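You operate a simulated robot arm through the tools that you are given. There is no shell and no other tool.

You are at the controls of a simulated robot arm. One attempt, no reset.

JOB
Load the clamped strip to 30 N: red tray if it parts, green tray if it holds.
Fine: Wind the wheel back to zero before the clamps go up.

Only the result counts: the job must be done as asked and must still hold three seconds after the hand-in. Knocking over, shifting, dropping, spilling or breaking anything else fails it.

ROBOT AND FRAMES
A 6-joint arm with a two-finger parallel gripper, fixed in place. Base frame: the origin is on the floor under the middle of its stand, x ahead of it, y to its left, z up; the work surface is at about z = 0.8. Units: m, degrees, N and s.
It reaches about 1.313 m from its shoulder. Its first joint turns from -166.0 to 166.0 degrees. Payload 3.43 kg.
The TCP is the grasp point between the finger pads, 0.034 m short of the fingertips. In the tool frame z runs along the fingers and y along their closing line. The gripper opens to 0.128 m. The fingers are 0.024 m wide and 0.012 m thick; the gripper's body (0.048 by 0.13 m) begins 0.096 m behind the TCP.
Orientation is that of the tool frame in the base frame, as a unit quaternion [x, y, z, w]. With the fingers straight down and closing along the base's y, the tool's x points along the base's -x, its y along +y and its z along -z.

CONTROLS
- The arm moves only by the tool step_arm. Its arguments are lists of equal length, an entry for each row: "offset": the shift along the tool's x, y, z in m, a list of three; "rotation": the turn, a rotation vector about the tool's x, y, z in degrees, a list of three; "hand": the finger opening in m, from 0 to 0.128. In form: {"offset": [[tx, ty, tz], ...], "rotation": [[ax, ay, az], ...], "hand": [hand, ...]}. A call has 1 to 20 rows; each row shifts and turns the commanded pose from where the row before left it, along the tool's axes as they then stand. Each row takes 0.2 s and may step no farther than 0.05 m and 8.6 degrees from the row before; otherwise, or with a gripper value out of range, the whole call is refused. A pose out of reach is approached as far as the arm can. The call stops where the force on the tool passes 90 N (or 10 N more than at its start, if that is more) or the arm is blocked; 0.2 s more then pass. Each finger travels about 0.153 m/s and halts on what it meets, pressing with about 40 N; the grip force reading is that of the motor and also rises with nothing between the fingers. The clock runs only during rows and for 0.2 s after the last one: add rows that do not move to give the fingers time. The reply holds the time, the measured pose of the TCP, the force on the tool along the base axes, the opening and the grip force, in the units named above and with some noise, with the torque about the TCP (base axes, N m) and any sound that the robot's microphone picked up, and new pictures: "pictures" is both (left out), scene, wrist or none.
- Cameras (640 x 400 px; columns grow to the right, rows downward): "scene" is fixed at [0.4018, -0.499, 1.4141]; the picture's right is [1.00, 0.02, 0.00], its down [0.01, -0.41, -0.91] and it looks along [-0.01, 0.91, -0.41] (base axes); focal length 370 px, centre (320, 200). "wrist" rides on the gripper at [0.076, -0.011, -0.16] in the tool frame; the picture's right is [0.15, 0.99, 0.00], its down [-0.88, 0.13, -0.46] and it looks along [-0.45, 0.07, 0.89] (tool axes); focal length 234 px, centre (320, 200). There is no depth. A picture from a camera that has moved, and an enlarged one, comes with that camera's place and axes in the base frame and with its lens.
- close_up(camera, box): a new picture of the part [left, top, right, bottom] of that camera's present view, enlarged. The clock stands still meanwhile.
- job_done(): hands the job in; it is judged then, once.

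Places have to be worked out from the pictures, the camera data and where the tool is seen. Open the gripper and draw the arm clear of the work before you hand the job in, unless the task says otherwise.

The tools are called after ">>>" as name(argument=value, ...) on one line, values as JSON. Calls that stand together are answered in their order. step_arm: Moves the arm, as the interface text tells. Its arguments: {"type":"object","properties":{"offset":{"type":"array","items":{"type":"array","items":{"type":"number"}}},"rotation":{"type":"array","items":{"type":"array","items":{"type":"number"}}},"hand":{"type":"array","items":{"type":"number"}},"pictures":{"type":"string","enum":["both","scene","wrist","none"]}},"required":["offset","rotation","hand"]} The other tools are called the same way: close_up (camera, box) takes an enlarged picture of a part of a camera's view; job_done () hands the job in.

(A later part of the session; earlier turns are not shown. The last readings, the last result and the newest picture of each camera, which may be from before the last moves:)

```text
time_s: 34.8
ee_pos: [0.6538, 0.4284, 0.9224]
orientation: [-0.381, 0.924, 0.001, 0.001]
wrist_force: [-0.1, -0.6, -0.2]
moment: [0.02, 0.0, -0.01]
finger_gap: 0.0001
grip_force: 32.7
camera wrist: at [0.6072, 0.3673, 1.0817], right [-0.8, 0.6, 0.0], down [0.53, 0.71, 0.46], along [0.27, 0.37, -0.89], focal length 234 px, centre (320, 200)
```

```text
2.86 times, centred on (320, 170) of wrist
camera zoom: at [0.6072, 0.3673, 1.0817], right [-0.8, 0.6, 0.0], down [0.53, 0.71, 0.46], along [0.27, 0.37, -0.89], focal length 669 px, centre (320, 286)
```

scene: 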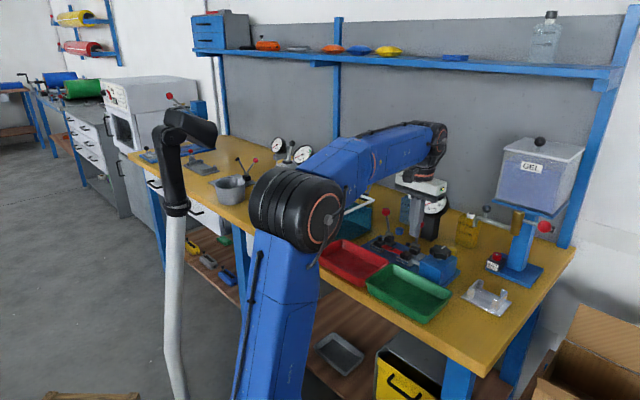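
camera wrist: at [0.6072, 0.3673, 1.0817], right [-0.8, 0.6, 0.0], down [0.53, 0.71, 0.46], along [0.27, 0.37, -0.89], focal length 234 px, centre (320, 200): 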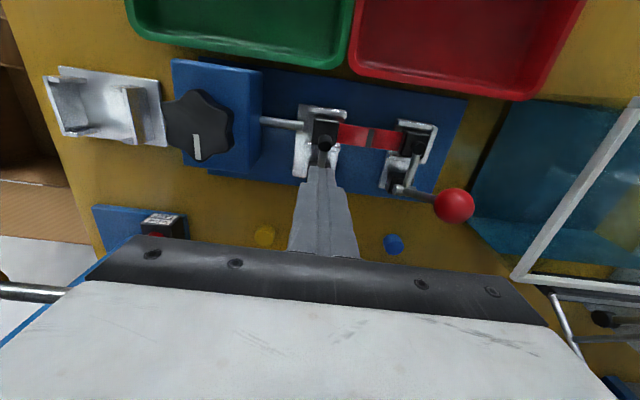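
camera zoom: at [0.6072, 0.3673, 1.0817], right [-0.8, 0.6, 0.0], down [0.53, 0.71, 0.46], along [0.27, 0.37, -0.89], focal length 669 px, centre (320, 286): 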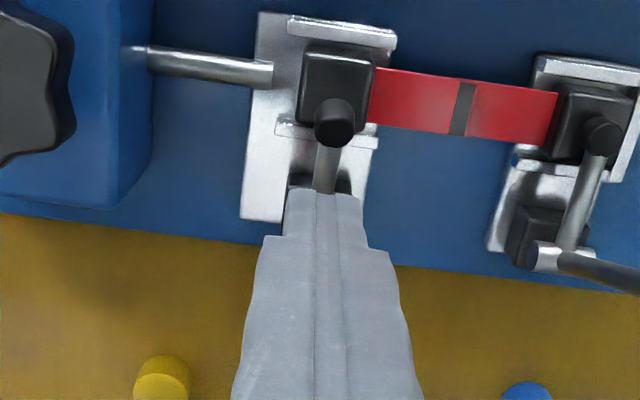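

Clamp A's arm is lifting with very little force, and the strip is still in the jaws. I'll keep pushing back and start following the handle down.

>>> step_arm(offset=[[-0.01, 0, 0], [-0.01, 0, 0], [-0.01, 0, 0.002], [-0.009, 0, 0.004], [0, 0, 0]], rotation=[[0, 0, 0], [0, 0, 0], [0, 0, 0], [0, 0, 0], [0, 0, 0]], hand=[0.0, 0.0, 0.0, 0.0, 0.0])

>>> close_up(camera="scene", box=[370, 200, 450, 270])

>>> close_up(camera="wrist", box=[230, 80, 410, 220])

```text
time_s: 36.0
ee_pos: [0.6771, 0.4516, 0.9193]
orientation: [-0.381, 0.925, 0.0, 0.001]
wrist_force: [-43.7, -44.3, 31.3]
moment: [-1.21, 1.27, -0.04]
finger_gap: 0.0
grip_force: 33.1
camera wrist: at [0.6313, 0.3918, 1.079], right [-0.8, 0.6, 0.0], down [0.53, 0.71, 0.46], along [0.27, 0.37, -0.89], focal length 234 px, centre (320, 200)
```

scene: 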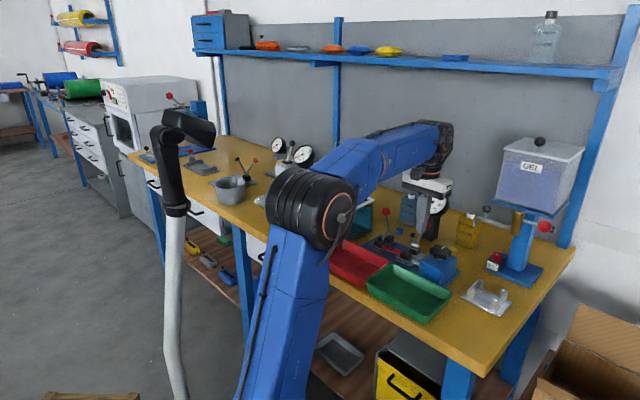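
wrist: 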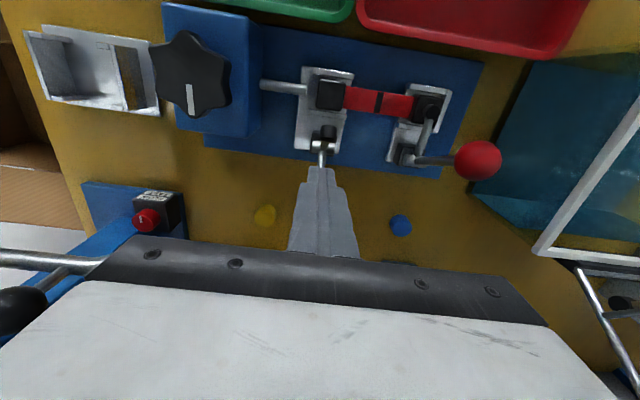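

```text
5.71 times, centred on (410, 235) of scene
camera zoom: at [0.4018, -0.499, 1.4141], right [1.0, 0.02, 0.0], down [0.01, -0.41, -0.91], along [-0.01, 0.91, -0.41], focal length 2116 px, centre (-194, 0)
```

zoom: 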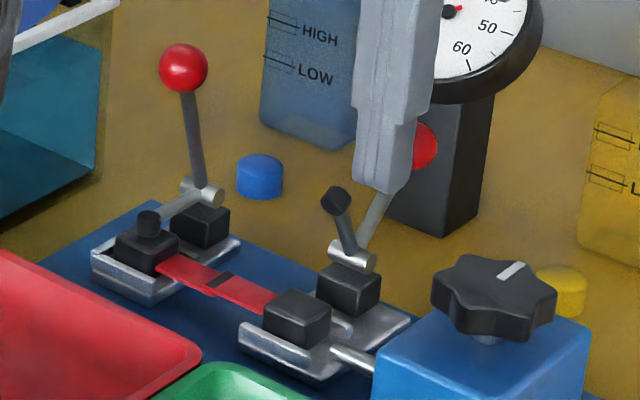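

```text
2.86 times, centred on (320, 150) of wrist
camera zoom: at [0.6313, 0.3918, 1.079], right [-0.8, 0.6, 0.0], down [0.53, 0.71, 0.46], along [0.27, 0.37, -0.89], focal length 669 px, centre (320, 343)
```

zoom: 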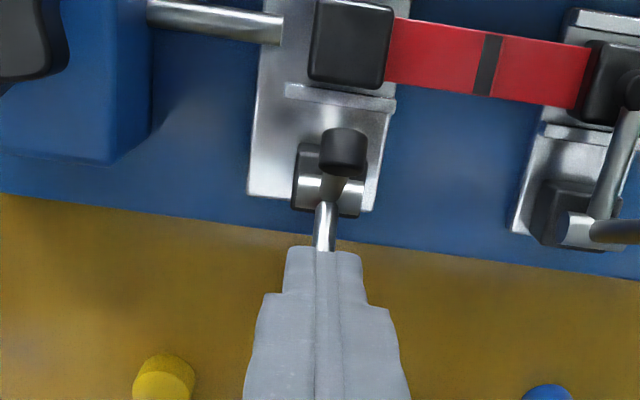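

The 62 N push-back shows clamp A has reached its open stop with its arm up. I'll back off straight away and see whether it stays open.

>>> step_arm(offset=[[0.01, 0, -0.004], [0.005, 0, -0.02], [0, 0, -0.045], [0, 0, -0.045], [0, 0, 0]], rotation=[[0, 0, 0], [0, 0, 0], [0, 0, 0], [0, 0, 0], [0, 0, 0]], hand=[0.0, 0.0, 0.0, 0.0, 0.0])

>>> close_up(camera="scene", box=[370, 200, 450, 270])

>>> close_up(camera="wrist", box=[230, 80, 470, 220])

```text
time_s: 37.2
ee_pos: [0.6708, 0.4449, 1.0305]
orientation: [-0.381, 0.924, 0.0, 0.001]
wrist_force: [0.1, -0.3, 0.8]
moment: [-0.01, -0.02, 0.0]
finger_gap: 0.0
grip_force: 32.9
camera wrist: at [0.6242, 0.3839, 1.1906], right [-0.8, 0.6, 0.0], down [0.53, 0.71, 0.46], along [0.27, 0.37, -0.89], focal length 234 px, centre (320, 200)
```

scene: 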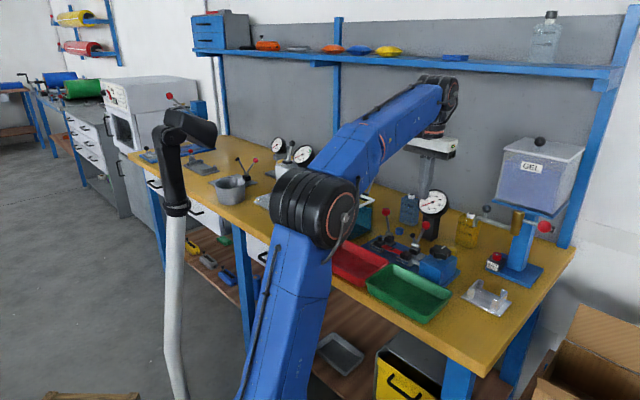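
wrist: 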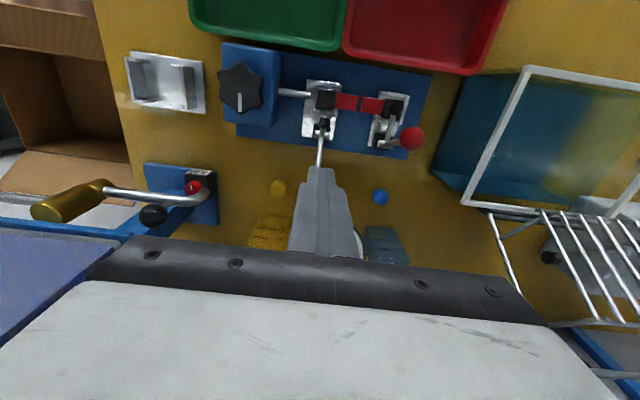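

```text
5.71 times, centred on (410, 235) of scene
camera zoom: at [0.4018, -0.499, 1.4141], right [1.0, 0.02, 0.0], down [0.01, -0.41, -0.91], along [-0.01, 0.91, -0.41], focal length 2116 px, centre (-194, 0)
```

zoom: 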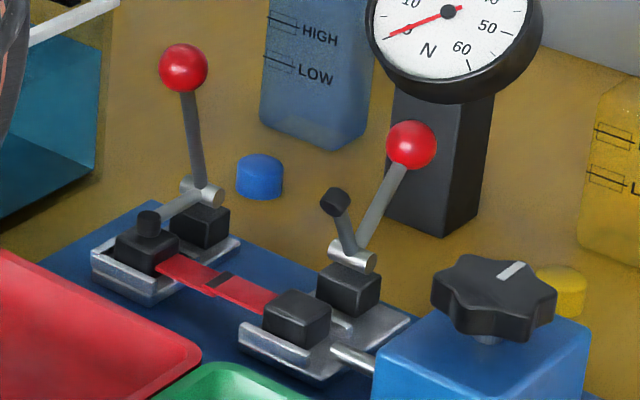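

```text
2.67 times, centred on (350, 150) of wrist
camera zoom: at [0.6242, 0.3839, 1.1906], right [-0.8, 0.6, 0.0], down [0.53, 0.71, 0.46], along [0.27, 0.37, -0.89], focal length 624 px, centre (240, 333)
```

zoom: 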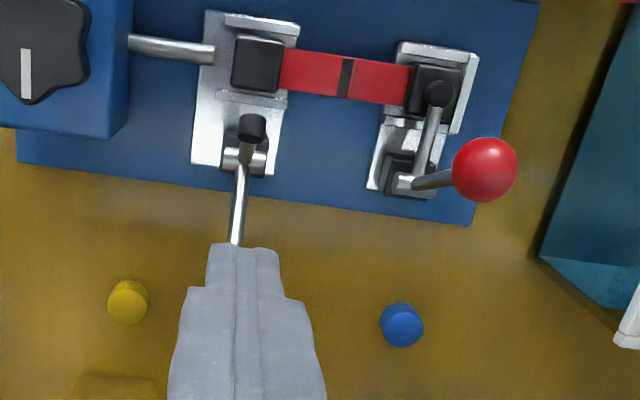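

Clamp A stays open and the wheel hasn't moved. Clamp B is the same but with a longer handle, its ball at about (0.579, 0.492, 0.931), so I'll move above the front of it and come down with the tips at about z 0.90.

>>> step_arm(offset=[[0.0185, 0.0238, 0], [0.0185, 0.0238, 0], [0.0185, 0.0238, 0], [0.0185, 0.0238, 0], [0, 0, 0.048], [0, 0, 0.048], [0, 0, 0]], rotation=[[0, 0, 0], [0, 0, 0], [0, 0, 0], [0, 0, 0], [0, 0, 0], [0, 0, 0], [0, 0, 0]], hand=[0.0, 0.0, 0.0, 0.0, 0.0, 0.0, 0.0])

>>> close_up(camera="scene", box=[360, 195, 450, 270])

>>> close_up(camera="wrist", box=[210, 80, 430, 220])

```text
time_s: 38.8
ee_pos: [0.5504, 0.4599, 0.9329]
orientation: [-0.382, 0.924, 0.001, 0.0]
wrist_force: [-0.2, 0.5, -1.0]
moment: [0.01, -0.02, 0.0]
finger_gap: 0.0
grip_force: 33.5
camera wrist: at [0.5036, 0.3998, 1.0929], right [-0.8, 0.6, 0.0], down [0.53, 0.71, 0.46], along [0.27, 0.37, -0.89], focal length 234 px, centre (320, 200)
```

scene: 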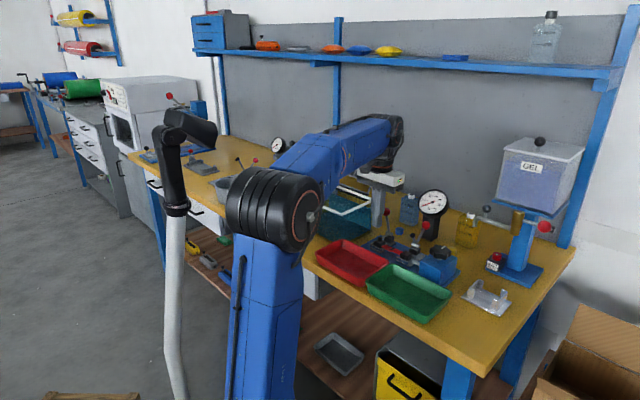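
wrist: 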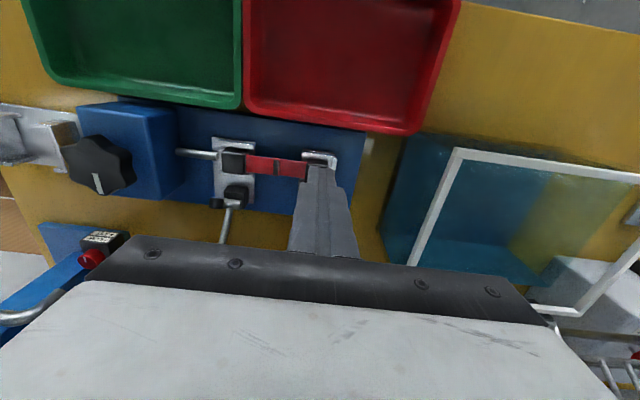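

```text
5.33 times, centred on (405, 232) of scene
camera zoom: at [0.4018, -0.499, 1.4141], right [1.0, 0.02, 0.0], down [0.01, -0.41, -0.91], along [-0.01, 0.91, -0.41], focal length 1975 px, centre (-133, 27)
```

zoom: 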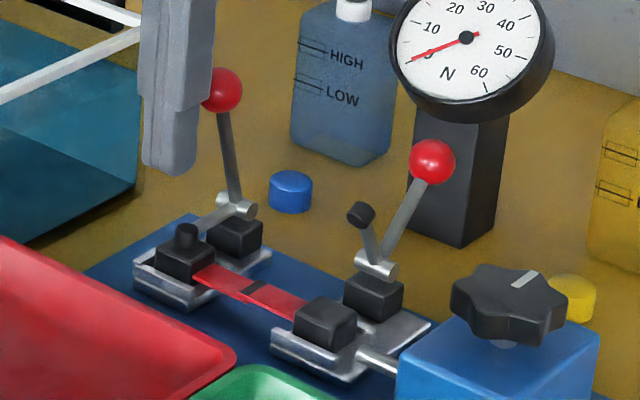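

```text
2.86 times, centred on (320, 150) of wrist
camera zoom: at [0.5036, 0.3998, 1.0929], right [-0.8, 0.6, 0.0], down [0.53, 0.71, 0.46], along [0.27, 0.37, -0.89], focal length 669 px, centre (320, 343)
```

zoom: 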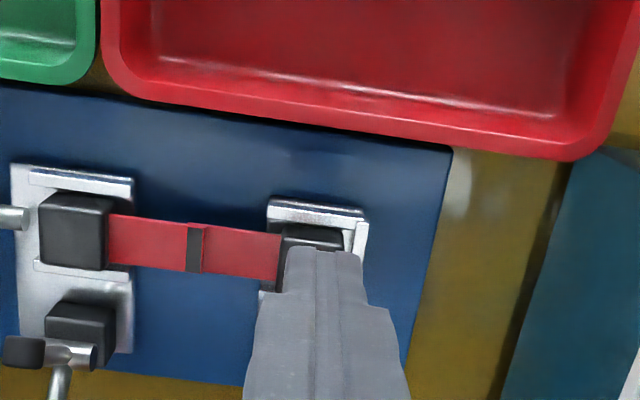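

The fingers stand in front of ball B, lined up with its arm. I'll push back 52 mm first.

>>> step_arm(offset=[[-0.013, 0, 0], [-0.013, 0, 0], [-0.013, 0, 0], [-0.013, 0, 0], [0, 0, 0]], rotation=[[0, 0, 0], [0, 0, 0], [0, 0, 0], [0, 0, 0], [0, 0, 0]], hand=[0.0, 0.0, 0.0, 0.0, 0.0])

>>> close_up(camera="scene", box=[360, 195, 450, 270])

```text
time_s: 40.0
ee_pos: [0.5878, 0.4961, 0.9346]
orientation: [-0.382, 0.924, 0.0, 0.001]
wrist_force: [0.2, -0.7, -0.4]
moment: [-0.03, 0.0, 0.02]
finger_gap: 0.0
grip_force: 32.8
camera wrist: at [0.5408, 0.4361, 1.0932], right [-0.8, 0.6, 0.0], down [0.53, 0.71, 0.46], along [0.27, 0.37, -0.89], focal length 234 px, centre (320, 200)
```

scene: 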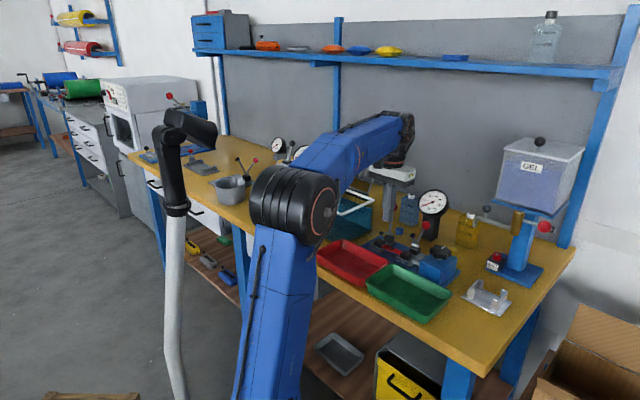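
wrist: 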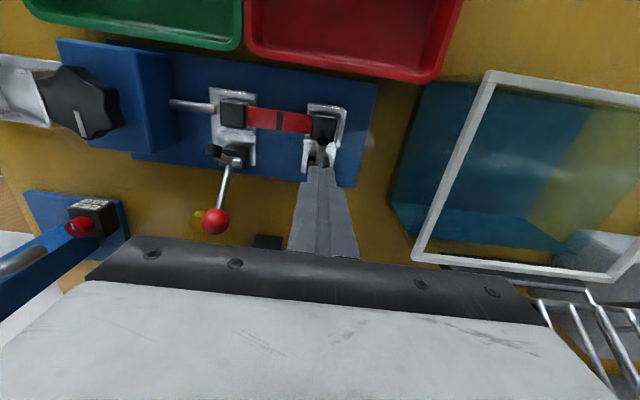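

```text
5.33 times, centred on (405, 232) of scene
camera zoom: at [0.4018, -0.499, 1.4141], right [1.0, 0.02, 0.0], down [0.01, -0.41, -0.91], along [-0.01, 0.91, -0.41], focal length 1975 px, centre (-133, 27)
```

zoom: 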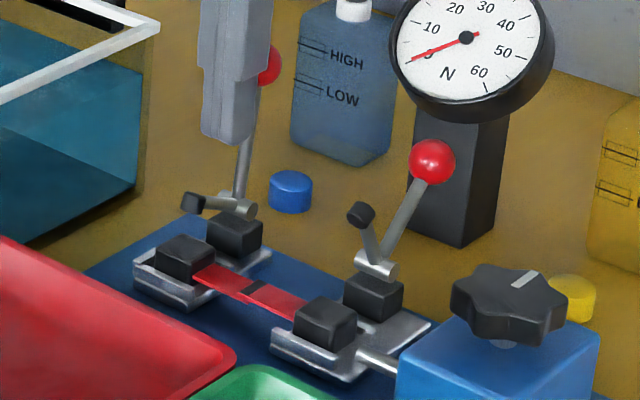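

Clamp B is lifting freely, so I'll continue in smaller steps toward its stop.

>>> step_arm(offset=[[-0.01, 0, 0], [-0.01, 0, 0], [-0.01, 0, 0], [-0.007, 0, 0.001], [-0.004, 0, 0.001], [0, 0, 0]], rotation=[[0, 0, 0], [0, 0, 0], [0, 0, 0], [0, 0, 0], [0, 0, 0], [0, 0, 0]], hand=[0.0, 0.0, 0.0, 0.0, 0.0, 0.0])

>>> close_up(camera="scene", box=[360, 195, 450, 270])

```text
time_s: 41.4
ee_pos: [0.6169, 0.5273, 0.9323]
orientation: [-0.381, 0.925, 0.0, 0.001]
wrist_force: [0.1, -0.2, 0.1]
moment: [-0.01, -0.02, 0.01]
finger_gap: 0.0
grip_force: 32.9
camera wrist: at [0.5702, 0.4649, 1.0914], right [-0.8, 0.6, 0.0], down [0.53, 0.71, 0.46], along [0.27, 0.37, -0.89], focal length 234 px, centre (320, 200)
```

scene: 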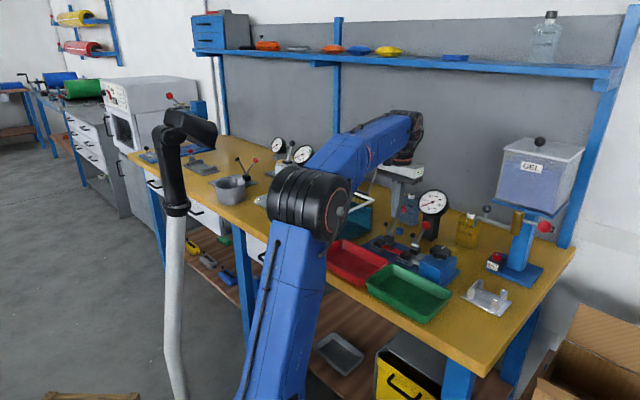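
wrist: 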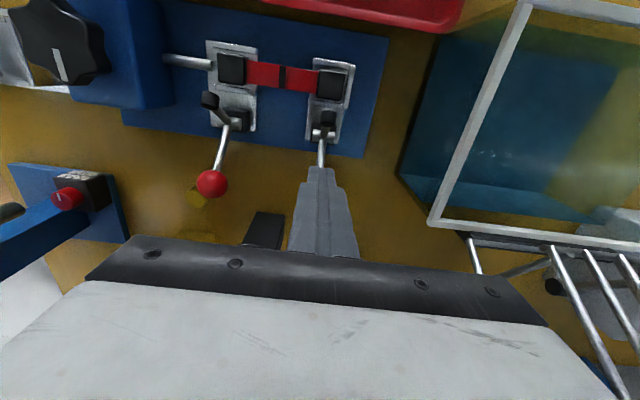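

```text
5.33 times, centred on (405, 232) of scene
camera zoom: at [0.4018, -0.499, 1.4141], right [1.0, 0.02, 0.0], down [0.01, -0.41, -0.91], along [-0.01, 0.91, -0.41], focal length 1975 px, centre (-133, 27)
```

zoom: 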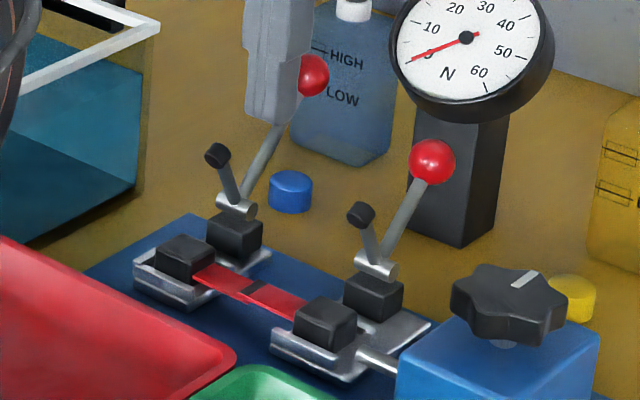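

Handle B is nearly at the same angle as A. I'll push a few more millimetres to be sure it's fully over, then back off and rise.

>>> step_arm(offset=[[-0.003, 0, 0], [-0.002, 0, 0], [0, 0, 0]], rotation=[[0, 0, 0], [0, 0, 0], [0, 0, 0]], hand=[0.0, 0.0, 0.0], pictures="none")

```text
time_s: 42.2
ee_pos: [0.6193, 0.5289, 0.9335]
orientation: [-0.381, 0.925, 0.001, 0.002]
wrist_force: [-12.6, -11.5, 8.2]
moment: [-0.33, 0.31, -0.03]
finger_gap: 0.0001
grip_force: 33.2
```

That is the stop, so both clamps are up. I'll back off, rise, centre over the strip, and turn the hand 90° so the fingers will close across the strip's width.

>>> step_arm(offset=[[0.012, 0, -0.002], [0.005, 0, -0.04], [0, 0, -0.045], [0, 0, -0.045], [0.0205, -0.016, 0], [0.0205, -0.016, 0], [0.0205, -0.016, 0], [0, 0, 0], [0, 0, 0], [0, 0, 0], [0, 0, 0], [0, 0, 0], [0, 0, 0], [0, 0, 0], [0, 0, 0], [0, 0, 0], [0, 0, 0], [0, 0, 0], [0, 0, 0]], rotation=[[0, 0, 0], [0, 0, 0], [0, 0, 0], [0, 0, 0], [0, 0, 0], [0, 0, 0], [0, 0, 0], [0, 0, 8.19], [0, 0, 8.19], [0, 0, 8.19], [0, 0, 8.19], [0, 0, 8.19], [0, 0, 8.19], [0, 0, 8.19], [0, 0, 8.19], [0, 0, 8.19], [0, 0, 8.19], [0, 0, 8.19], [0, 0, 0]], hand=[0.0, 0.0, 0.0, 0.0, 0.0, 0.0, 0.0, 0.06, 0.06, 0.06, 0.06, 0.06, 0.06, 0.06, 0.06, 0.06, 0.06, 0.06, 0.06])

>>> close_up(camera="scene", box=[360, 195, 450, 270])

>>> close_up(camera="wrist", box=[220, 60, 440, 220])

>>> close_up(camera="scene", box=[365, 225, 425, 265])

```text
time_s: 46.2
ee_pos: [0.5985, 0.4409, 1.064]
orientation: [0.386, 0.922, 0.001, 0.0]
wrist_force: [-0.9, -0.6, -0.4]
moment: [-0.02, 0.01, 0.01]
finger_gap: 0.0601
grip_force: 0.1
camera wrist: at [0.536, 0.4871, 1.2235], right [0.6, 0.8, 0.0], down [0.71, -0.54, 0.46], along [0.37, -0.27, -0.89], focal length 234 px, centre (320, 200)
```

scene: 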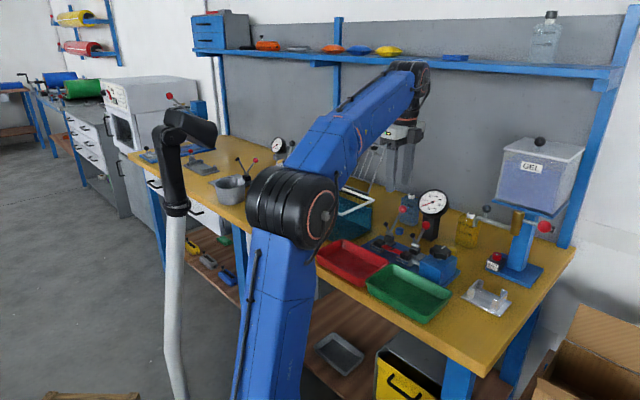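
wrist: 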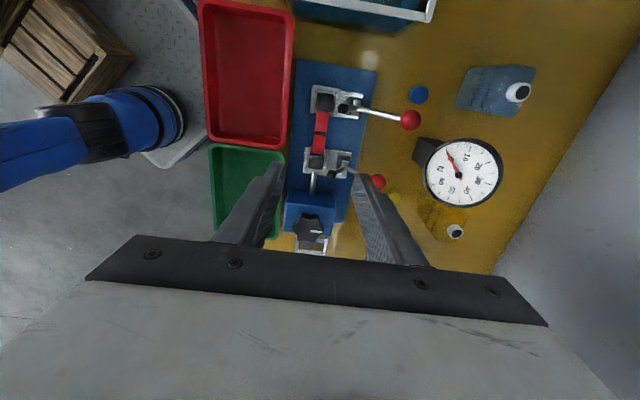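

```text
5.33 times, centred on (405, 232) of scene
camera zoom: at [0.4018, -0.499, 1.4141], right [1.0, 0.02, 0.0], down [0.01, -0.41, -0.91], along [-0.01, 0.91, -0.41], focal length 1975 px, centre (-133, 27)
```

zoom: 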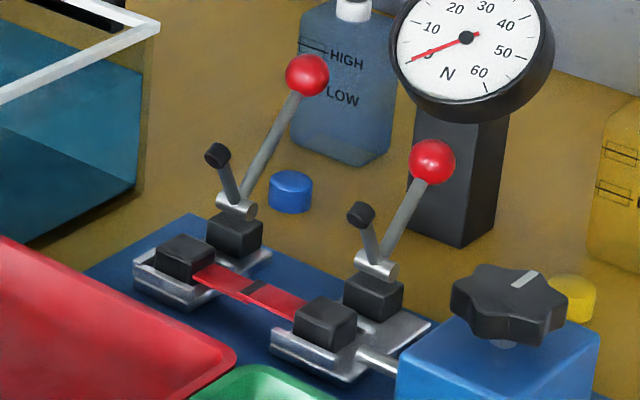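

```text
2.50 times, centred on (330, 140) of wrist
camera zoom: at [0.536, 0.4871, 1.2235], right [0.6, 0.8, 0.0], down [0.71, -0.54, 0.46], along [0.37, -0.27, -0.89], focal length 585 px, centre (295, 350)
```

zoom: 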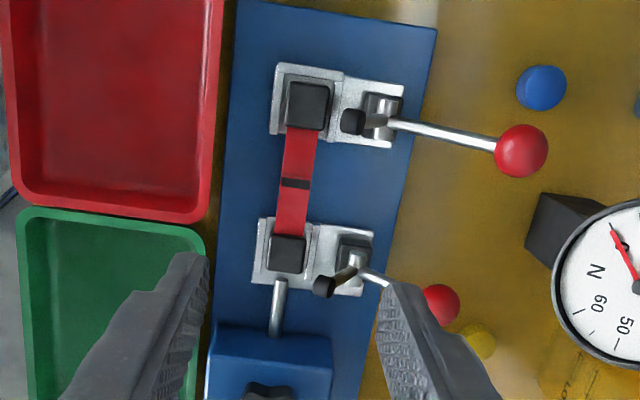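

```text
10.00 times, centred on (395, 245) of scene
camera zoom: at [0.4018, -0.499, 1.4141], right [1.0, 0.02, 0.0], down [0.01, -0.41, -0.91], along [-0.01, 0.91, -0.41], focal length 3704 px, centre (-430, -250)
```

zoom: 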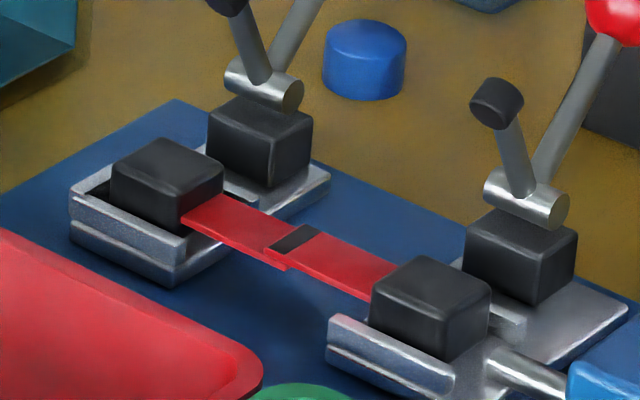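

The clamp bolts have lifted off and the specimen, a red strip with black end blocks, sits loose in its jaws. It is centred under the hand at (0.598, 0.440, ~0.833), so I'll narrow the fingers and descend partway to check alignment.

>>> step_arm(offset=[[0, 0, 0.048], [0, 0, 0.048], [0, 0, 0.03], [0, 0, 0]], rotation=[[0, 0, 0], [0, 0, 0], [0, 0, 0], [0, 0, 0]], hand=[0.042, 0.042, 0.042, 0.042])

>>> close_up(camera="wrist", box=[220, 80, 420, 220])

>>> close_up(camera="scene", box=[360, 200, 440, 270])

```text
time_s: 47.2
ee_pos: [0.5975, 0.4403, 0.9386]
orientation: [0.385, 0.923, 0.001, 0.001]
wrist_force: [-0.3, 0.3, 0.4]
moment: [0.01, -0.01, 0.0]
finger_gap: 0.042
grip_force: 0.1
camera wrist: at [0.5365, 0.4869, 1.0981], right [0.6, 0.8, 0.0], down [0.71, -0.53, 0.46], along [0.37, -0.27, -0.89], focal length 234 px, centre (320, 200)
```

scene: 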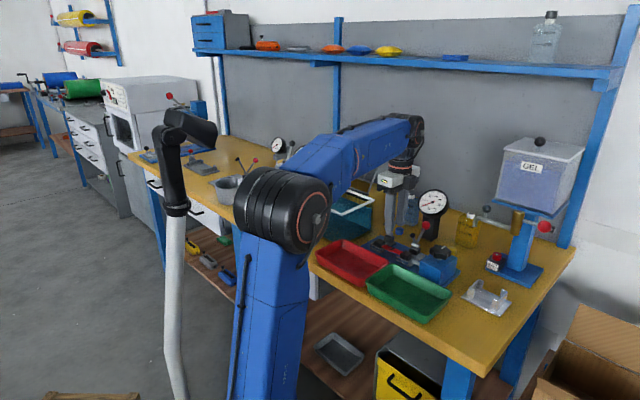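
wrist: 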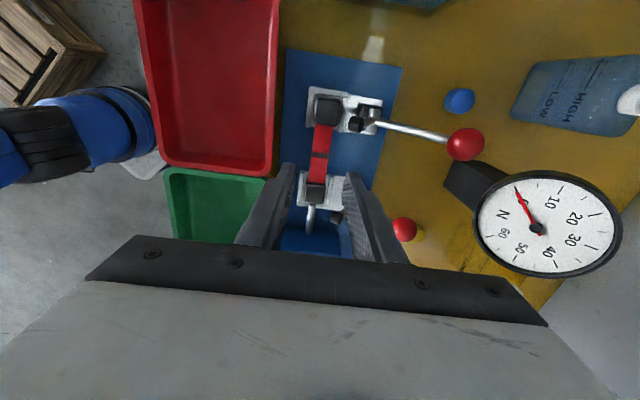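

```text
2.86 times, centred on (320, 150) of wrist
camera zoom: at [0.5365, 0.4869, 1.0981], right [0.6, 0.8, 0.0], down [0.71, -0.53, 0.46], along [0.37, -0.27, -0.89], focal length 669 px, centre (320, 343)
```

zoom: 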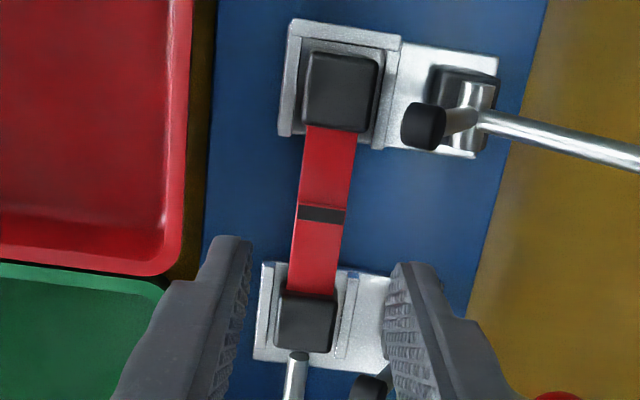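

```text
5.71 times, centred on (400, 235) of scene
camera zoom: at [0.4018, -0.499, 1.4141], right [1.0, 0.02, 0.0], down [0.01, -0.41, -0.91], along [-0.01, 0.91, -0.41], focal length 2116 px, centre (-137, 0)
```

zoom: 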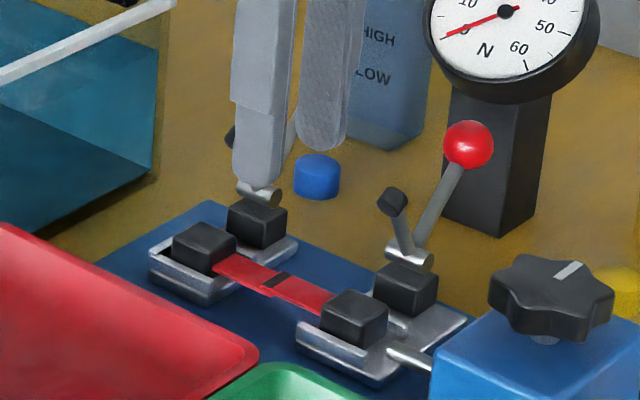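

The strip lies between the fingers within a millimetre of centre. I'll go down to tips at about z 0.824, just below the strip but above the base plate.

>>> step_arm(offset=[[0, 0.0005, 0.04], [0, 0, 0.03], [0, 0, 0.0106], [0, 0, 0]], rotation=[[0, 0, -1.2], [0, 0, 0], [0, 0, 0], [0, 0, 0]], hand=[0.042, 0.042, 0.042, 0.042])

>>> close_up(camera="wrist", box=[220, 100, 420, 240])

>>> close_up(camera="scene", box=[360, 200, 440, 270])

```text
time_s: 48.2
ee_pos: [0.5991, 0.4414, 0.8592]
orientation: [0.375, 0.927, 0.0, -0.001]
wrist_force: [0.0, 0.1, -0.4]
moment: [-0.03, 0.03, -0.01]
finger_gap: 0.0418
grip_force: 0.0
camera wrist: at [0.5359, 0.4856, 1.0174], right [0.58, 0.81, 0.0], down [0.72, -0.52, 0.46], along [0.37, -0.26, -0.89], focal length 234 px, centre (320, 200)
```

scene: 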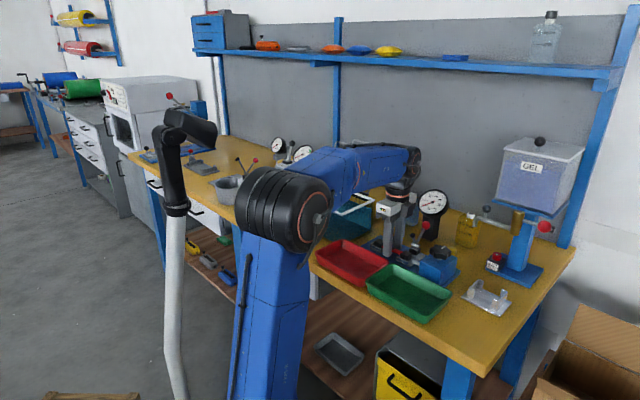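
wrist: 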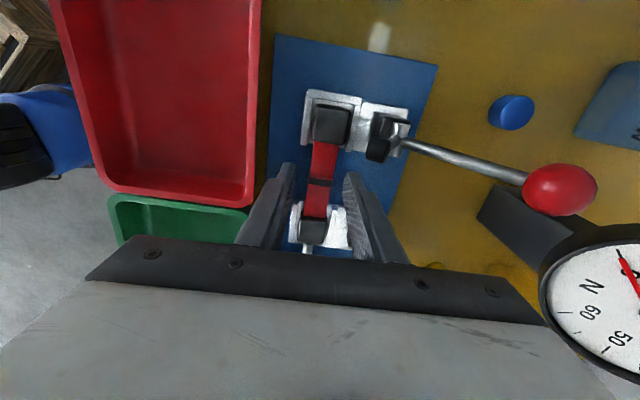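

```text
2.86 times, centred on (320, 170) of wrist
camera zoom: at [0.5359, 0.4856, 1.0174], right [0.58, 0.81, 0.0], down [0.72, -0.52, 0.46], along [0.37, -0.26, -0.89], focal length 669 px, centre (320, 286)
```

zoom: 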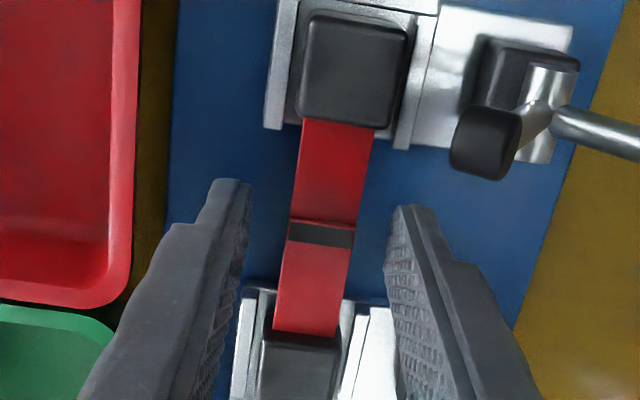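

```text
5.71 times, centred on (400, 235) of scene
camera zoom: at [0.4018, -0.499, 1.4141], right [1.0, 0.02, 0.0], down [0.01, -0.41, -0.91], along [-0.01, 0.91, -0.41], focal length 2116 px, centre (-137, 0)
```

zoom: 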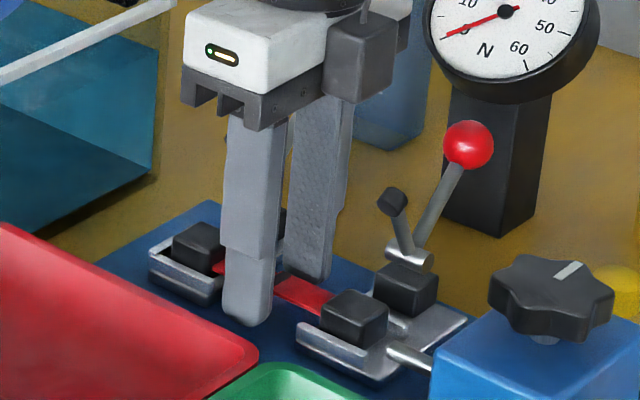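

The fingers are on either side of the strip with no contact force. I'll close on it gently.

>>> step_arm(offset=[[0, 0, 0], [0, 0, 0], [0, 0, 0]], rotation=[[0, 0, 0], [0, 0, 0], [0, 0, 0]], hand=[0.024, 0.014, 0.012])

>>> close_up(camera="wrist", box=[220, 100, 420, 240])

>>> close_up(camera="scene", box=[360, 200, 440, 270])

```text
time_s: 49.0
ee_pos: [0.5976, 0.4399, 0.8583]
orientation: [0.376, 0.927, 0.0, 0.001]
wrist_force: [0.2, -0.6, -0.2]
moment: [0.0, 0.01, 0.02]
finger_gap: 0.0189
grip_force: 39.7
camera wrist: at [0.5359, 0.4856, 1.0175], right [0.58, 0.81, 0.0], down [0.72, -0.52, 0.46], along [0.37, -0.26, -0.89], focal length 234 px, centre (320, 200)
```

scene: 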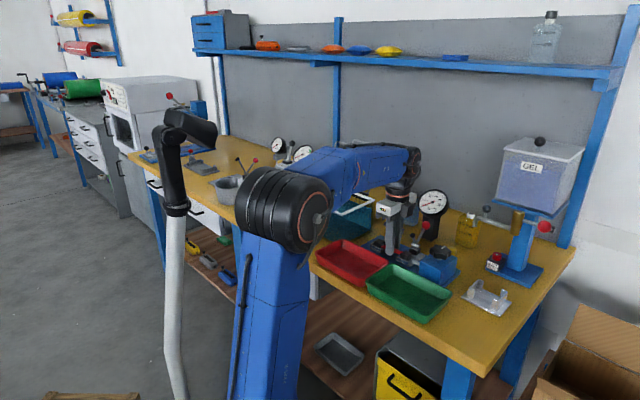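
wrist: 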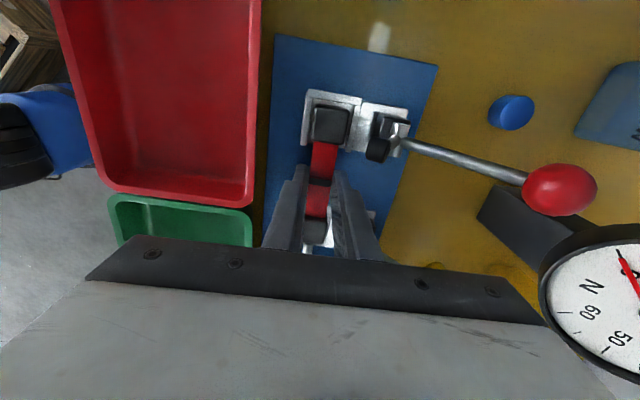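

```text
2.86 times, centred on (320, 170) of wrist
camera zoom: at [0.5359, 0.4856, 1.0175], right [0.58, 0.81, 0.0], down [0.72, -0.52, 0.46], along [0.37, -0.26, -0.89], focal length 669 px, centre (320, 286)
```

zoom: 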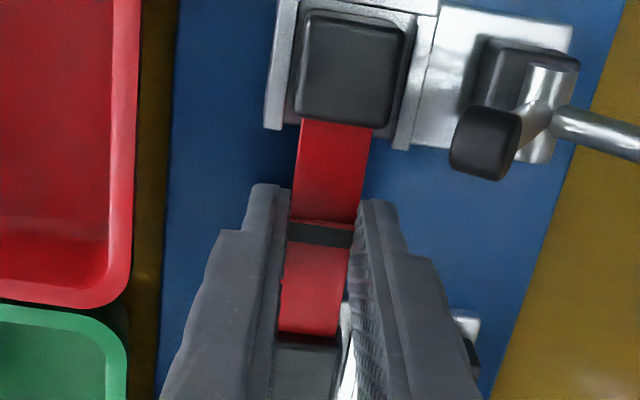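

```text
5.71 times, centred on (400, 235) of scene
camera zoom: at [0.4018, -0.499, 1.4141], right [1.0, 0.02, 0.0], down [0.01, -0.41, -0.91], along [-0.01, 0.91, -0.41], focal length 2116 px, centre (-137, 0)
```

zoom: 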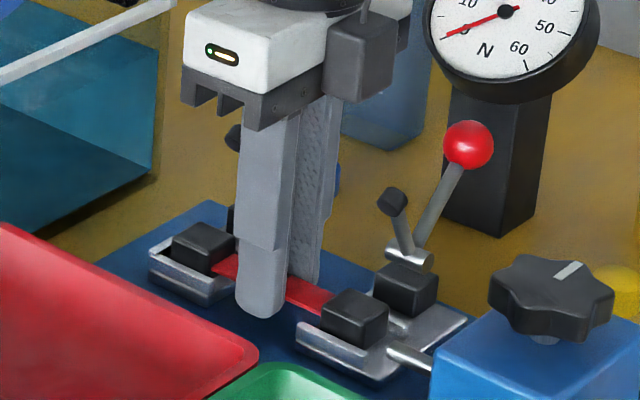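

The strip is gripped (18.9 mm gap, 40 N) with no side load. I'll lift 20 mm slowly, checking that it comes free of the jaws without resistance.

>>> step_arm(offset=[[0, 0, -0.005], [0, 0, -0.005], [0, 0, -0.01], [0, 0, 0]], rotation=[[0, 0, 0], [0, 0, 0], [0, 0, 0], [0, 0, 0]], hand=[0.012, 0.012, 0.012, 0.012])

>>> close_up(camera="wrist", box=[220, 80, 420, 240])

>>> close_up(camera="scene", box=[360, 200, 440, 270])

```text
time_s: 50.0
ee_pos: [0.5999, 0.4405, 0.8778]
orientation: [0.375, 0.927, 0.001, 0.0]
wrist_force: [-0.7, 0.2, 0.0]
moment: [0.0, 0.02, 0.01]
finger_gap: 0.0122
grip_force: 0.1
camera wrist: at [0.5359, 0.4857, 1.0374], right [0.58, 0.81, 0.0], down [0.72, -0.52, 0.46], along [0.37, -0.26, -0.89], focal length 234 px, centre (320, 200)
```

scene: 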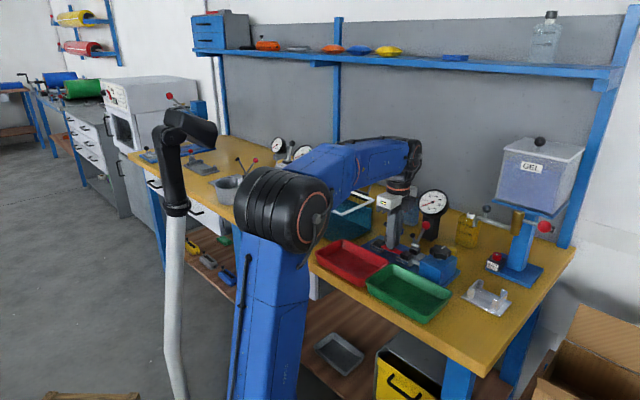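
wrist: 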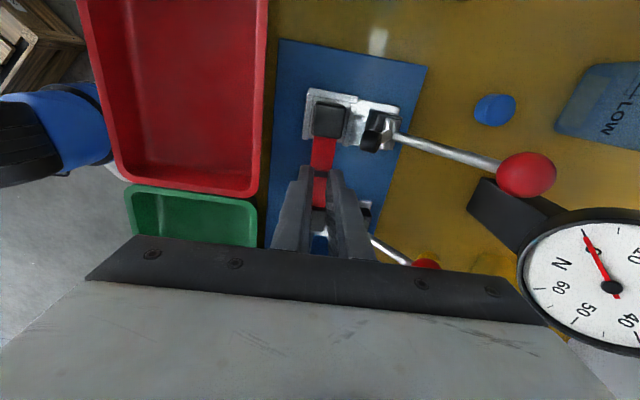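

```text
2.50 times, centred on (320, 160) of wrist
camera zoom: at [0.5359, 0.4857, 1.0374], right [0.58, 0.81, 0.0], down [0.72, -0.52, 0.46], along [0.37, -0.26, -0.89], focal length 585 px, centre (320, 300)
```

zoom: 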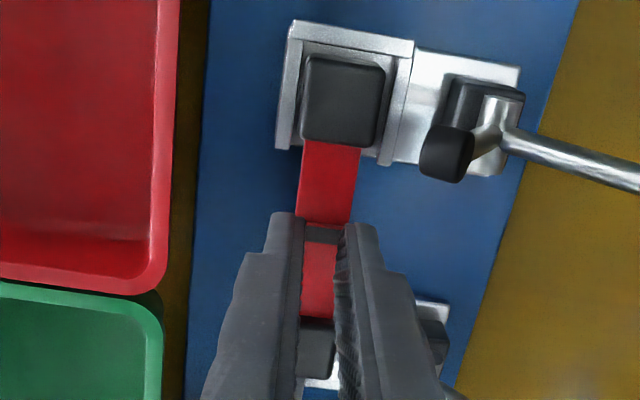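

```text
5.71 times, centred on (400, 235) of scene
camera zoom: at [0.4018, -0.499, 1.4141], right [1.0, 0.02, 0.0], down [0.01, -0.41, -0.91], along [-0.01, 0.91, -0.41], focal length 2116 px, centre (-137, 0)
```

zoom: 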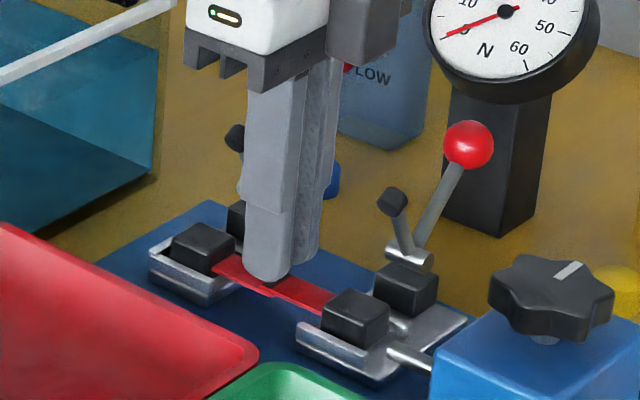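

The fingers slipped off and closed to 12 mm, with the strip still seated in the jaws. I'll open, go a little deeper, and re-grip firmly so I can read the force on a very small lift.

>>> step_arm(offset=[[0, 0, 0], [0, 0, 0.015], [0, 0, 0.008], [0, 0, 0.002], [0, 0, 0]], rotation=[[0, 0, 0], [0, 0, 0], [0, 0, 0], [0, 0, 0], [0, 0, 0]], hand=[0.042, 0.042, 0.042, 0.042, 0.042])

>>> close_up(camera="wrist", box=[260, 60, 400, 240])

>>> close_up(camera="scene", box=[365, 225, 425, 265])

```text
time_s: 51.2
ee_pos: [0.5977, 0.4405, 0.8531]
orientation: [0.375, 0.927, 0.001, 0.0]
wrist_force: [1.1, 0.1, 0.1]
moment: [0.0, 0.01, 0.02]
finger_gap: 0.042
grip_force: 0.1
camera wrist: at [0.5356, 0.4857, 1.0121], right [0.58, 0.81, 0.0], down [0.72, -0.52, 0.46], along [0.37, -0.27, -0.89], focal length 234 px, centre (320, 200)
```

scene: 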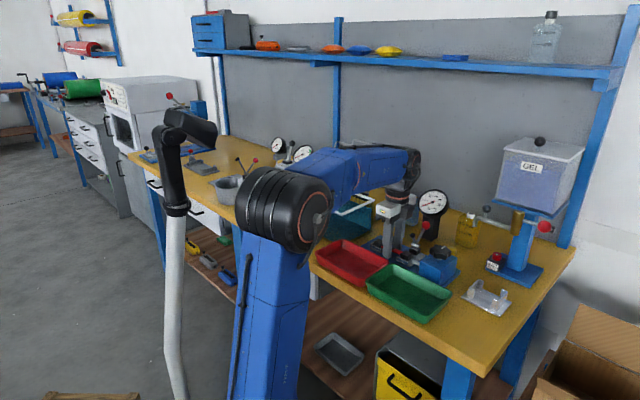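
wrist: 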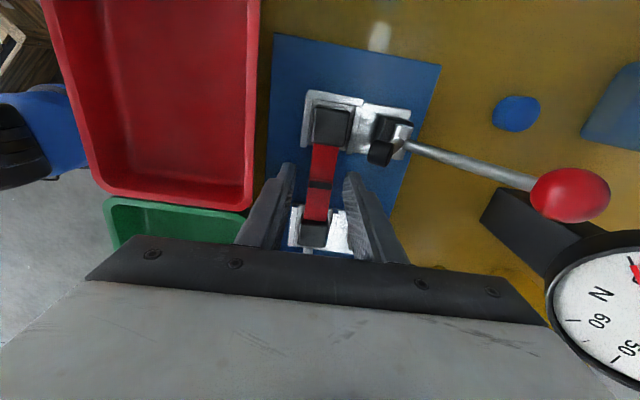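

```text
2.22 times, centred on (330, 150) of wrist
camera zoom: at [0.5356, 0.4857, 1.0121], right [0.58, 0.81, 0.0], down [0.72, -0.52, 0.46], along [0.37, -0.27, -0.89], focal length 520 px, centre (298, 311)
```

zoom: 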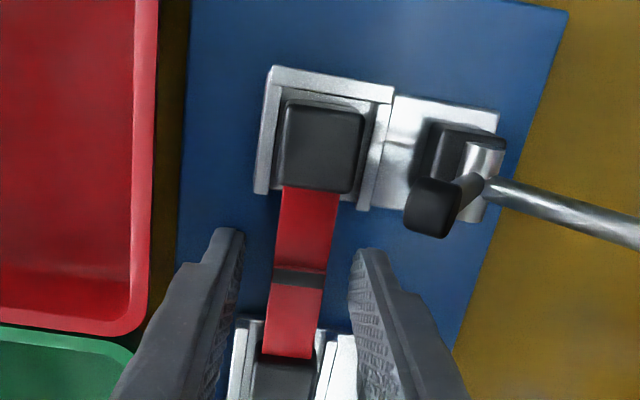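

```text
10.00 times, centred on (395, 245) of scene
camera zoom: at [0.4018, -0.499, 1.4141], right [1.0, 0.02, 0.0], down [0.01, -0.41, -0.91], along [-0.01, 0.91, -0.41], focal length 3704 px, centre (-430, -250)
```

zoom: 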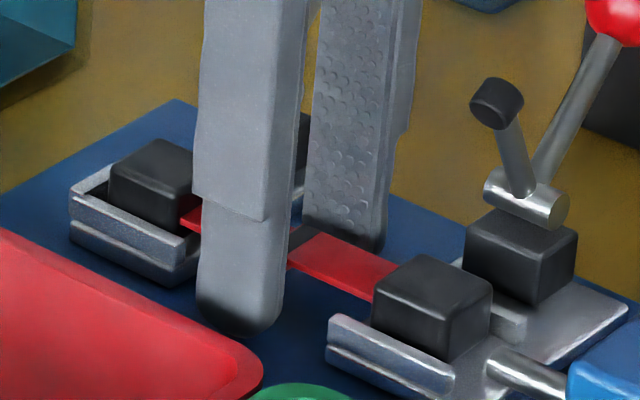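

The fingertips are at about z 0.819, well below the strip. I'll close fully and lift only 2 mm to read the force.

>>> step_arm(offset=[[0, 0, 0], [0, 0, 0], [0, 0, 0], [0, 0, -0.001], [0, 0, -0.001]], rotation=[[0, 0, 0], [0, 0, 0], [0, 0, 0], [0, 0, 0], [0, 0, 0]], hand=[0.024, 0.0, 0.0, 0.0, 0.0], pictures="none")

>>> close_up(camera="scene", box=[365, 225, 425, 265])

```text
time_s: 52.4
ee_pos: [0.5984, 0.4398, 0.8531]
orientation: [0.376, 0.927, 0.001, 0.001]
wrist_force: [-0.2, -0.2, -0.1]
moment: [-0.01, -0.01, 0.03]
finger_gap: 0.019
grip_force: 39.9
```

```text
10.00 times, centred on (395, 245) of scene
camera zoom: at [0.4018, -0.499, 1.4141], right [1.0, 0.02, 0.0], down [0.01, -0.41, -0.91], along [-0.01, 0.91, -0.41], focal length 3704 px, centre (-430, -250)
```

zoom: 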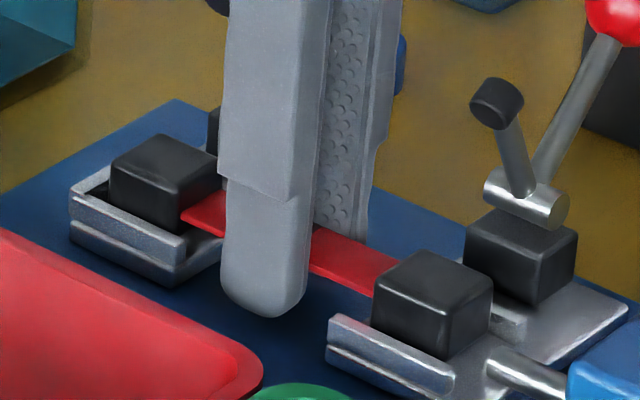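

There's no resistance yet, so I'll lift another 4 mm and compare the block positions.

>>> step_arm(offset=[[0, 0, -0.002], [0, 0, -0.002], [0, 0, 0]], rotation=[[0, 0, 0], [0, 0, 0], [0, 0, 0]], hand=[0.0, 0.0, 0.0], pictures="none")

>>> close_up(camera="scene", box=[365, 225, 425, 265])

>>> close_up(camera="wrist", box=[260, 60, 400, 240])

```text
time_s: 53.2
ee_pos: [0.5984, 0.441, 0.8588]
orientation: [0.376, 0.927, 0.001, 0.0]
wrist_force: [0.0, -0.3, -0.3]
moment: [0.0, 0.0, -0.01]
finger_gap: 0.0192
grip_force: 39.7
```

```text
10.00 times, centred on (395, 245) of scene
camera zoom: at [0.4018, -0.499, 1.4141], right [1.0, 0.02, 0.0], down [0.01, -0.41, -0.91], along [-0.01, 0.91, -0.41], focal length 3704 px, centre (-430, -250)
```

zoom: 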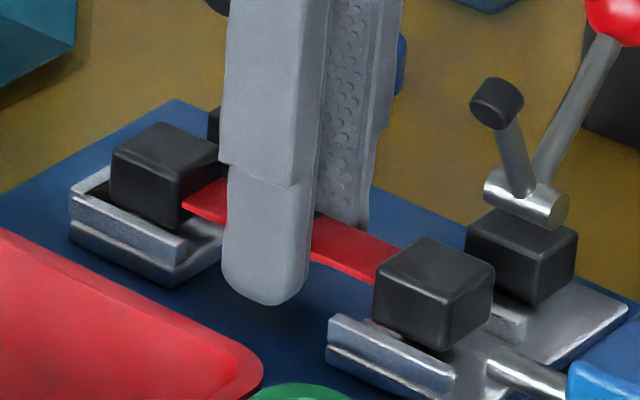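

```text
2.22 times, centred on (330, 150) of wrist
camera zoom: at [0.5359, 0.4858, 1.0179], right [0.58, 0.81, 0.0], down [0.72, -0.52, 0.46], along [0.37, -0.26, -0.89], focal length 520 px, centre (298, 311)
```

zoom: 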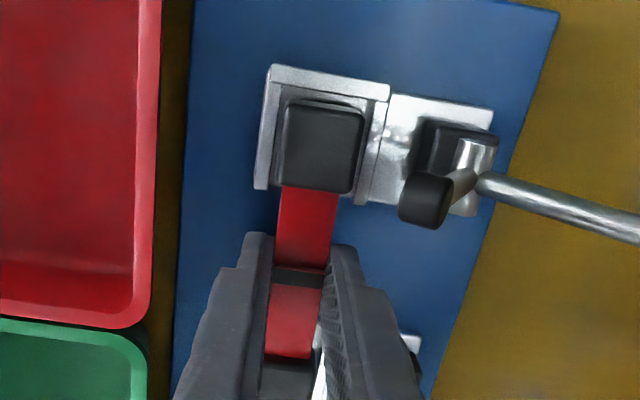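

The specimen is rising cleanly with the hand, with no resistance. I'll continue slowly in 4 mm steps and watch the gap.

>>> step_arm(offset=[[0, 0, -0.003], [0, 0, -0.003], [0, 0, -0.003], [0, 0, -0.003], [0, 0, 0]], rotation=[[0, 0, 0], [0, 0, 0], [0, 0, 0], [0, 0, 0], [0, 0, 0]], hand=[0.0, 0.0, 0.0, 0.0, 0.0], pictures="none")

>>> close_up(camera="scene", box=[365, 215, 425, 265])

>>> close_up(camera="wrist", box=[260, 60, 400, 240])

```text
time_s: 54.4
ee_pos: [0.5992, 0.4404, 0.8707]
orientation: [0.375, 0.927, 0.001, 0.0]
wrist_force: [1.3, 0.1, -0.2]
moment: [-0.04, -0.01, 0.0]
finger_gap: 0.0191
grip_force: 39.9
```

```text
8.00 times, centred on (395, 240) of scene
camera zoom: at [0.4018, -0.499, 1.4141], right [1.0, 0.02, 0.0], down [0.01, -0.41, -0.91], along [-0.01, 0.91, -0.41], focal length 2963 px, centre (-280, -120)
```

zoom: 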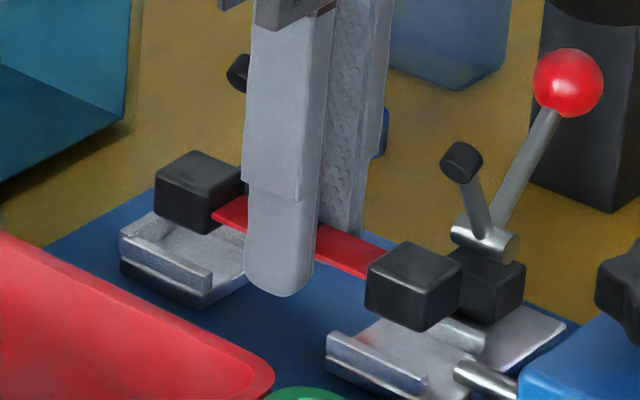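

```text
2.22 times, centred on (330, 150) of wrist
camera zoom: at [0.5359, 0.4859, 1.0297], right [0.58, 0.81, 0.0], down [0.72, -0.52, 0.46], along [0.37, -0.26, -0.89], focal length 520 px, centre (298, 311)
```

zoom: 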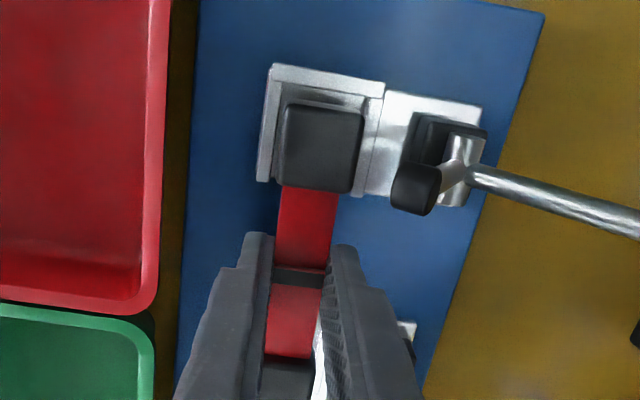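

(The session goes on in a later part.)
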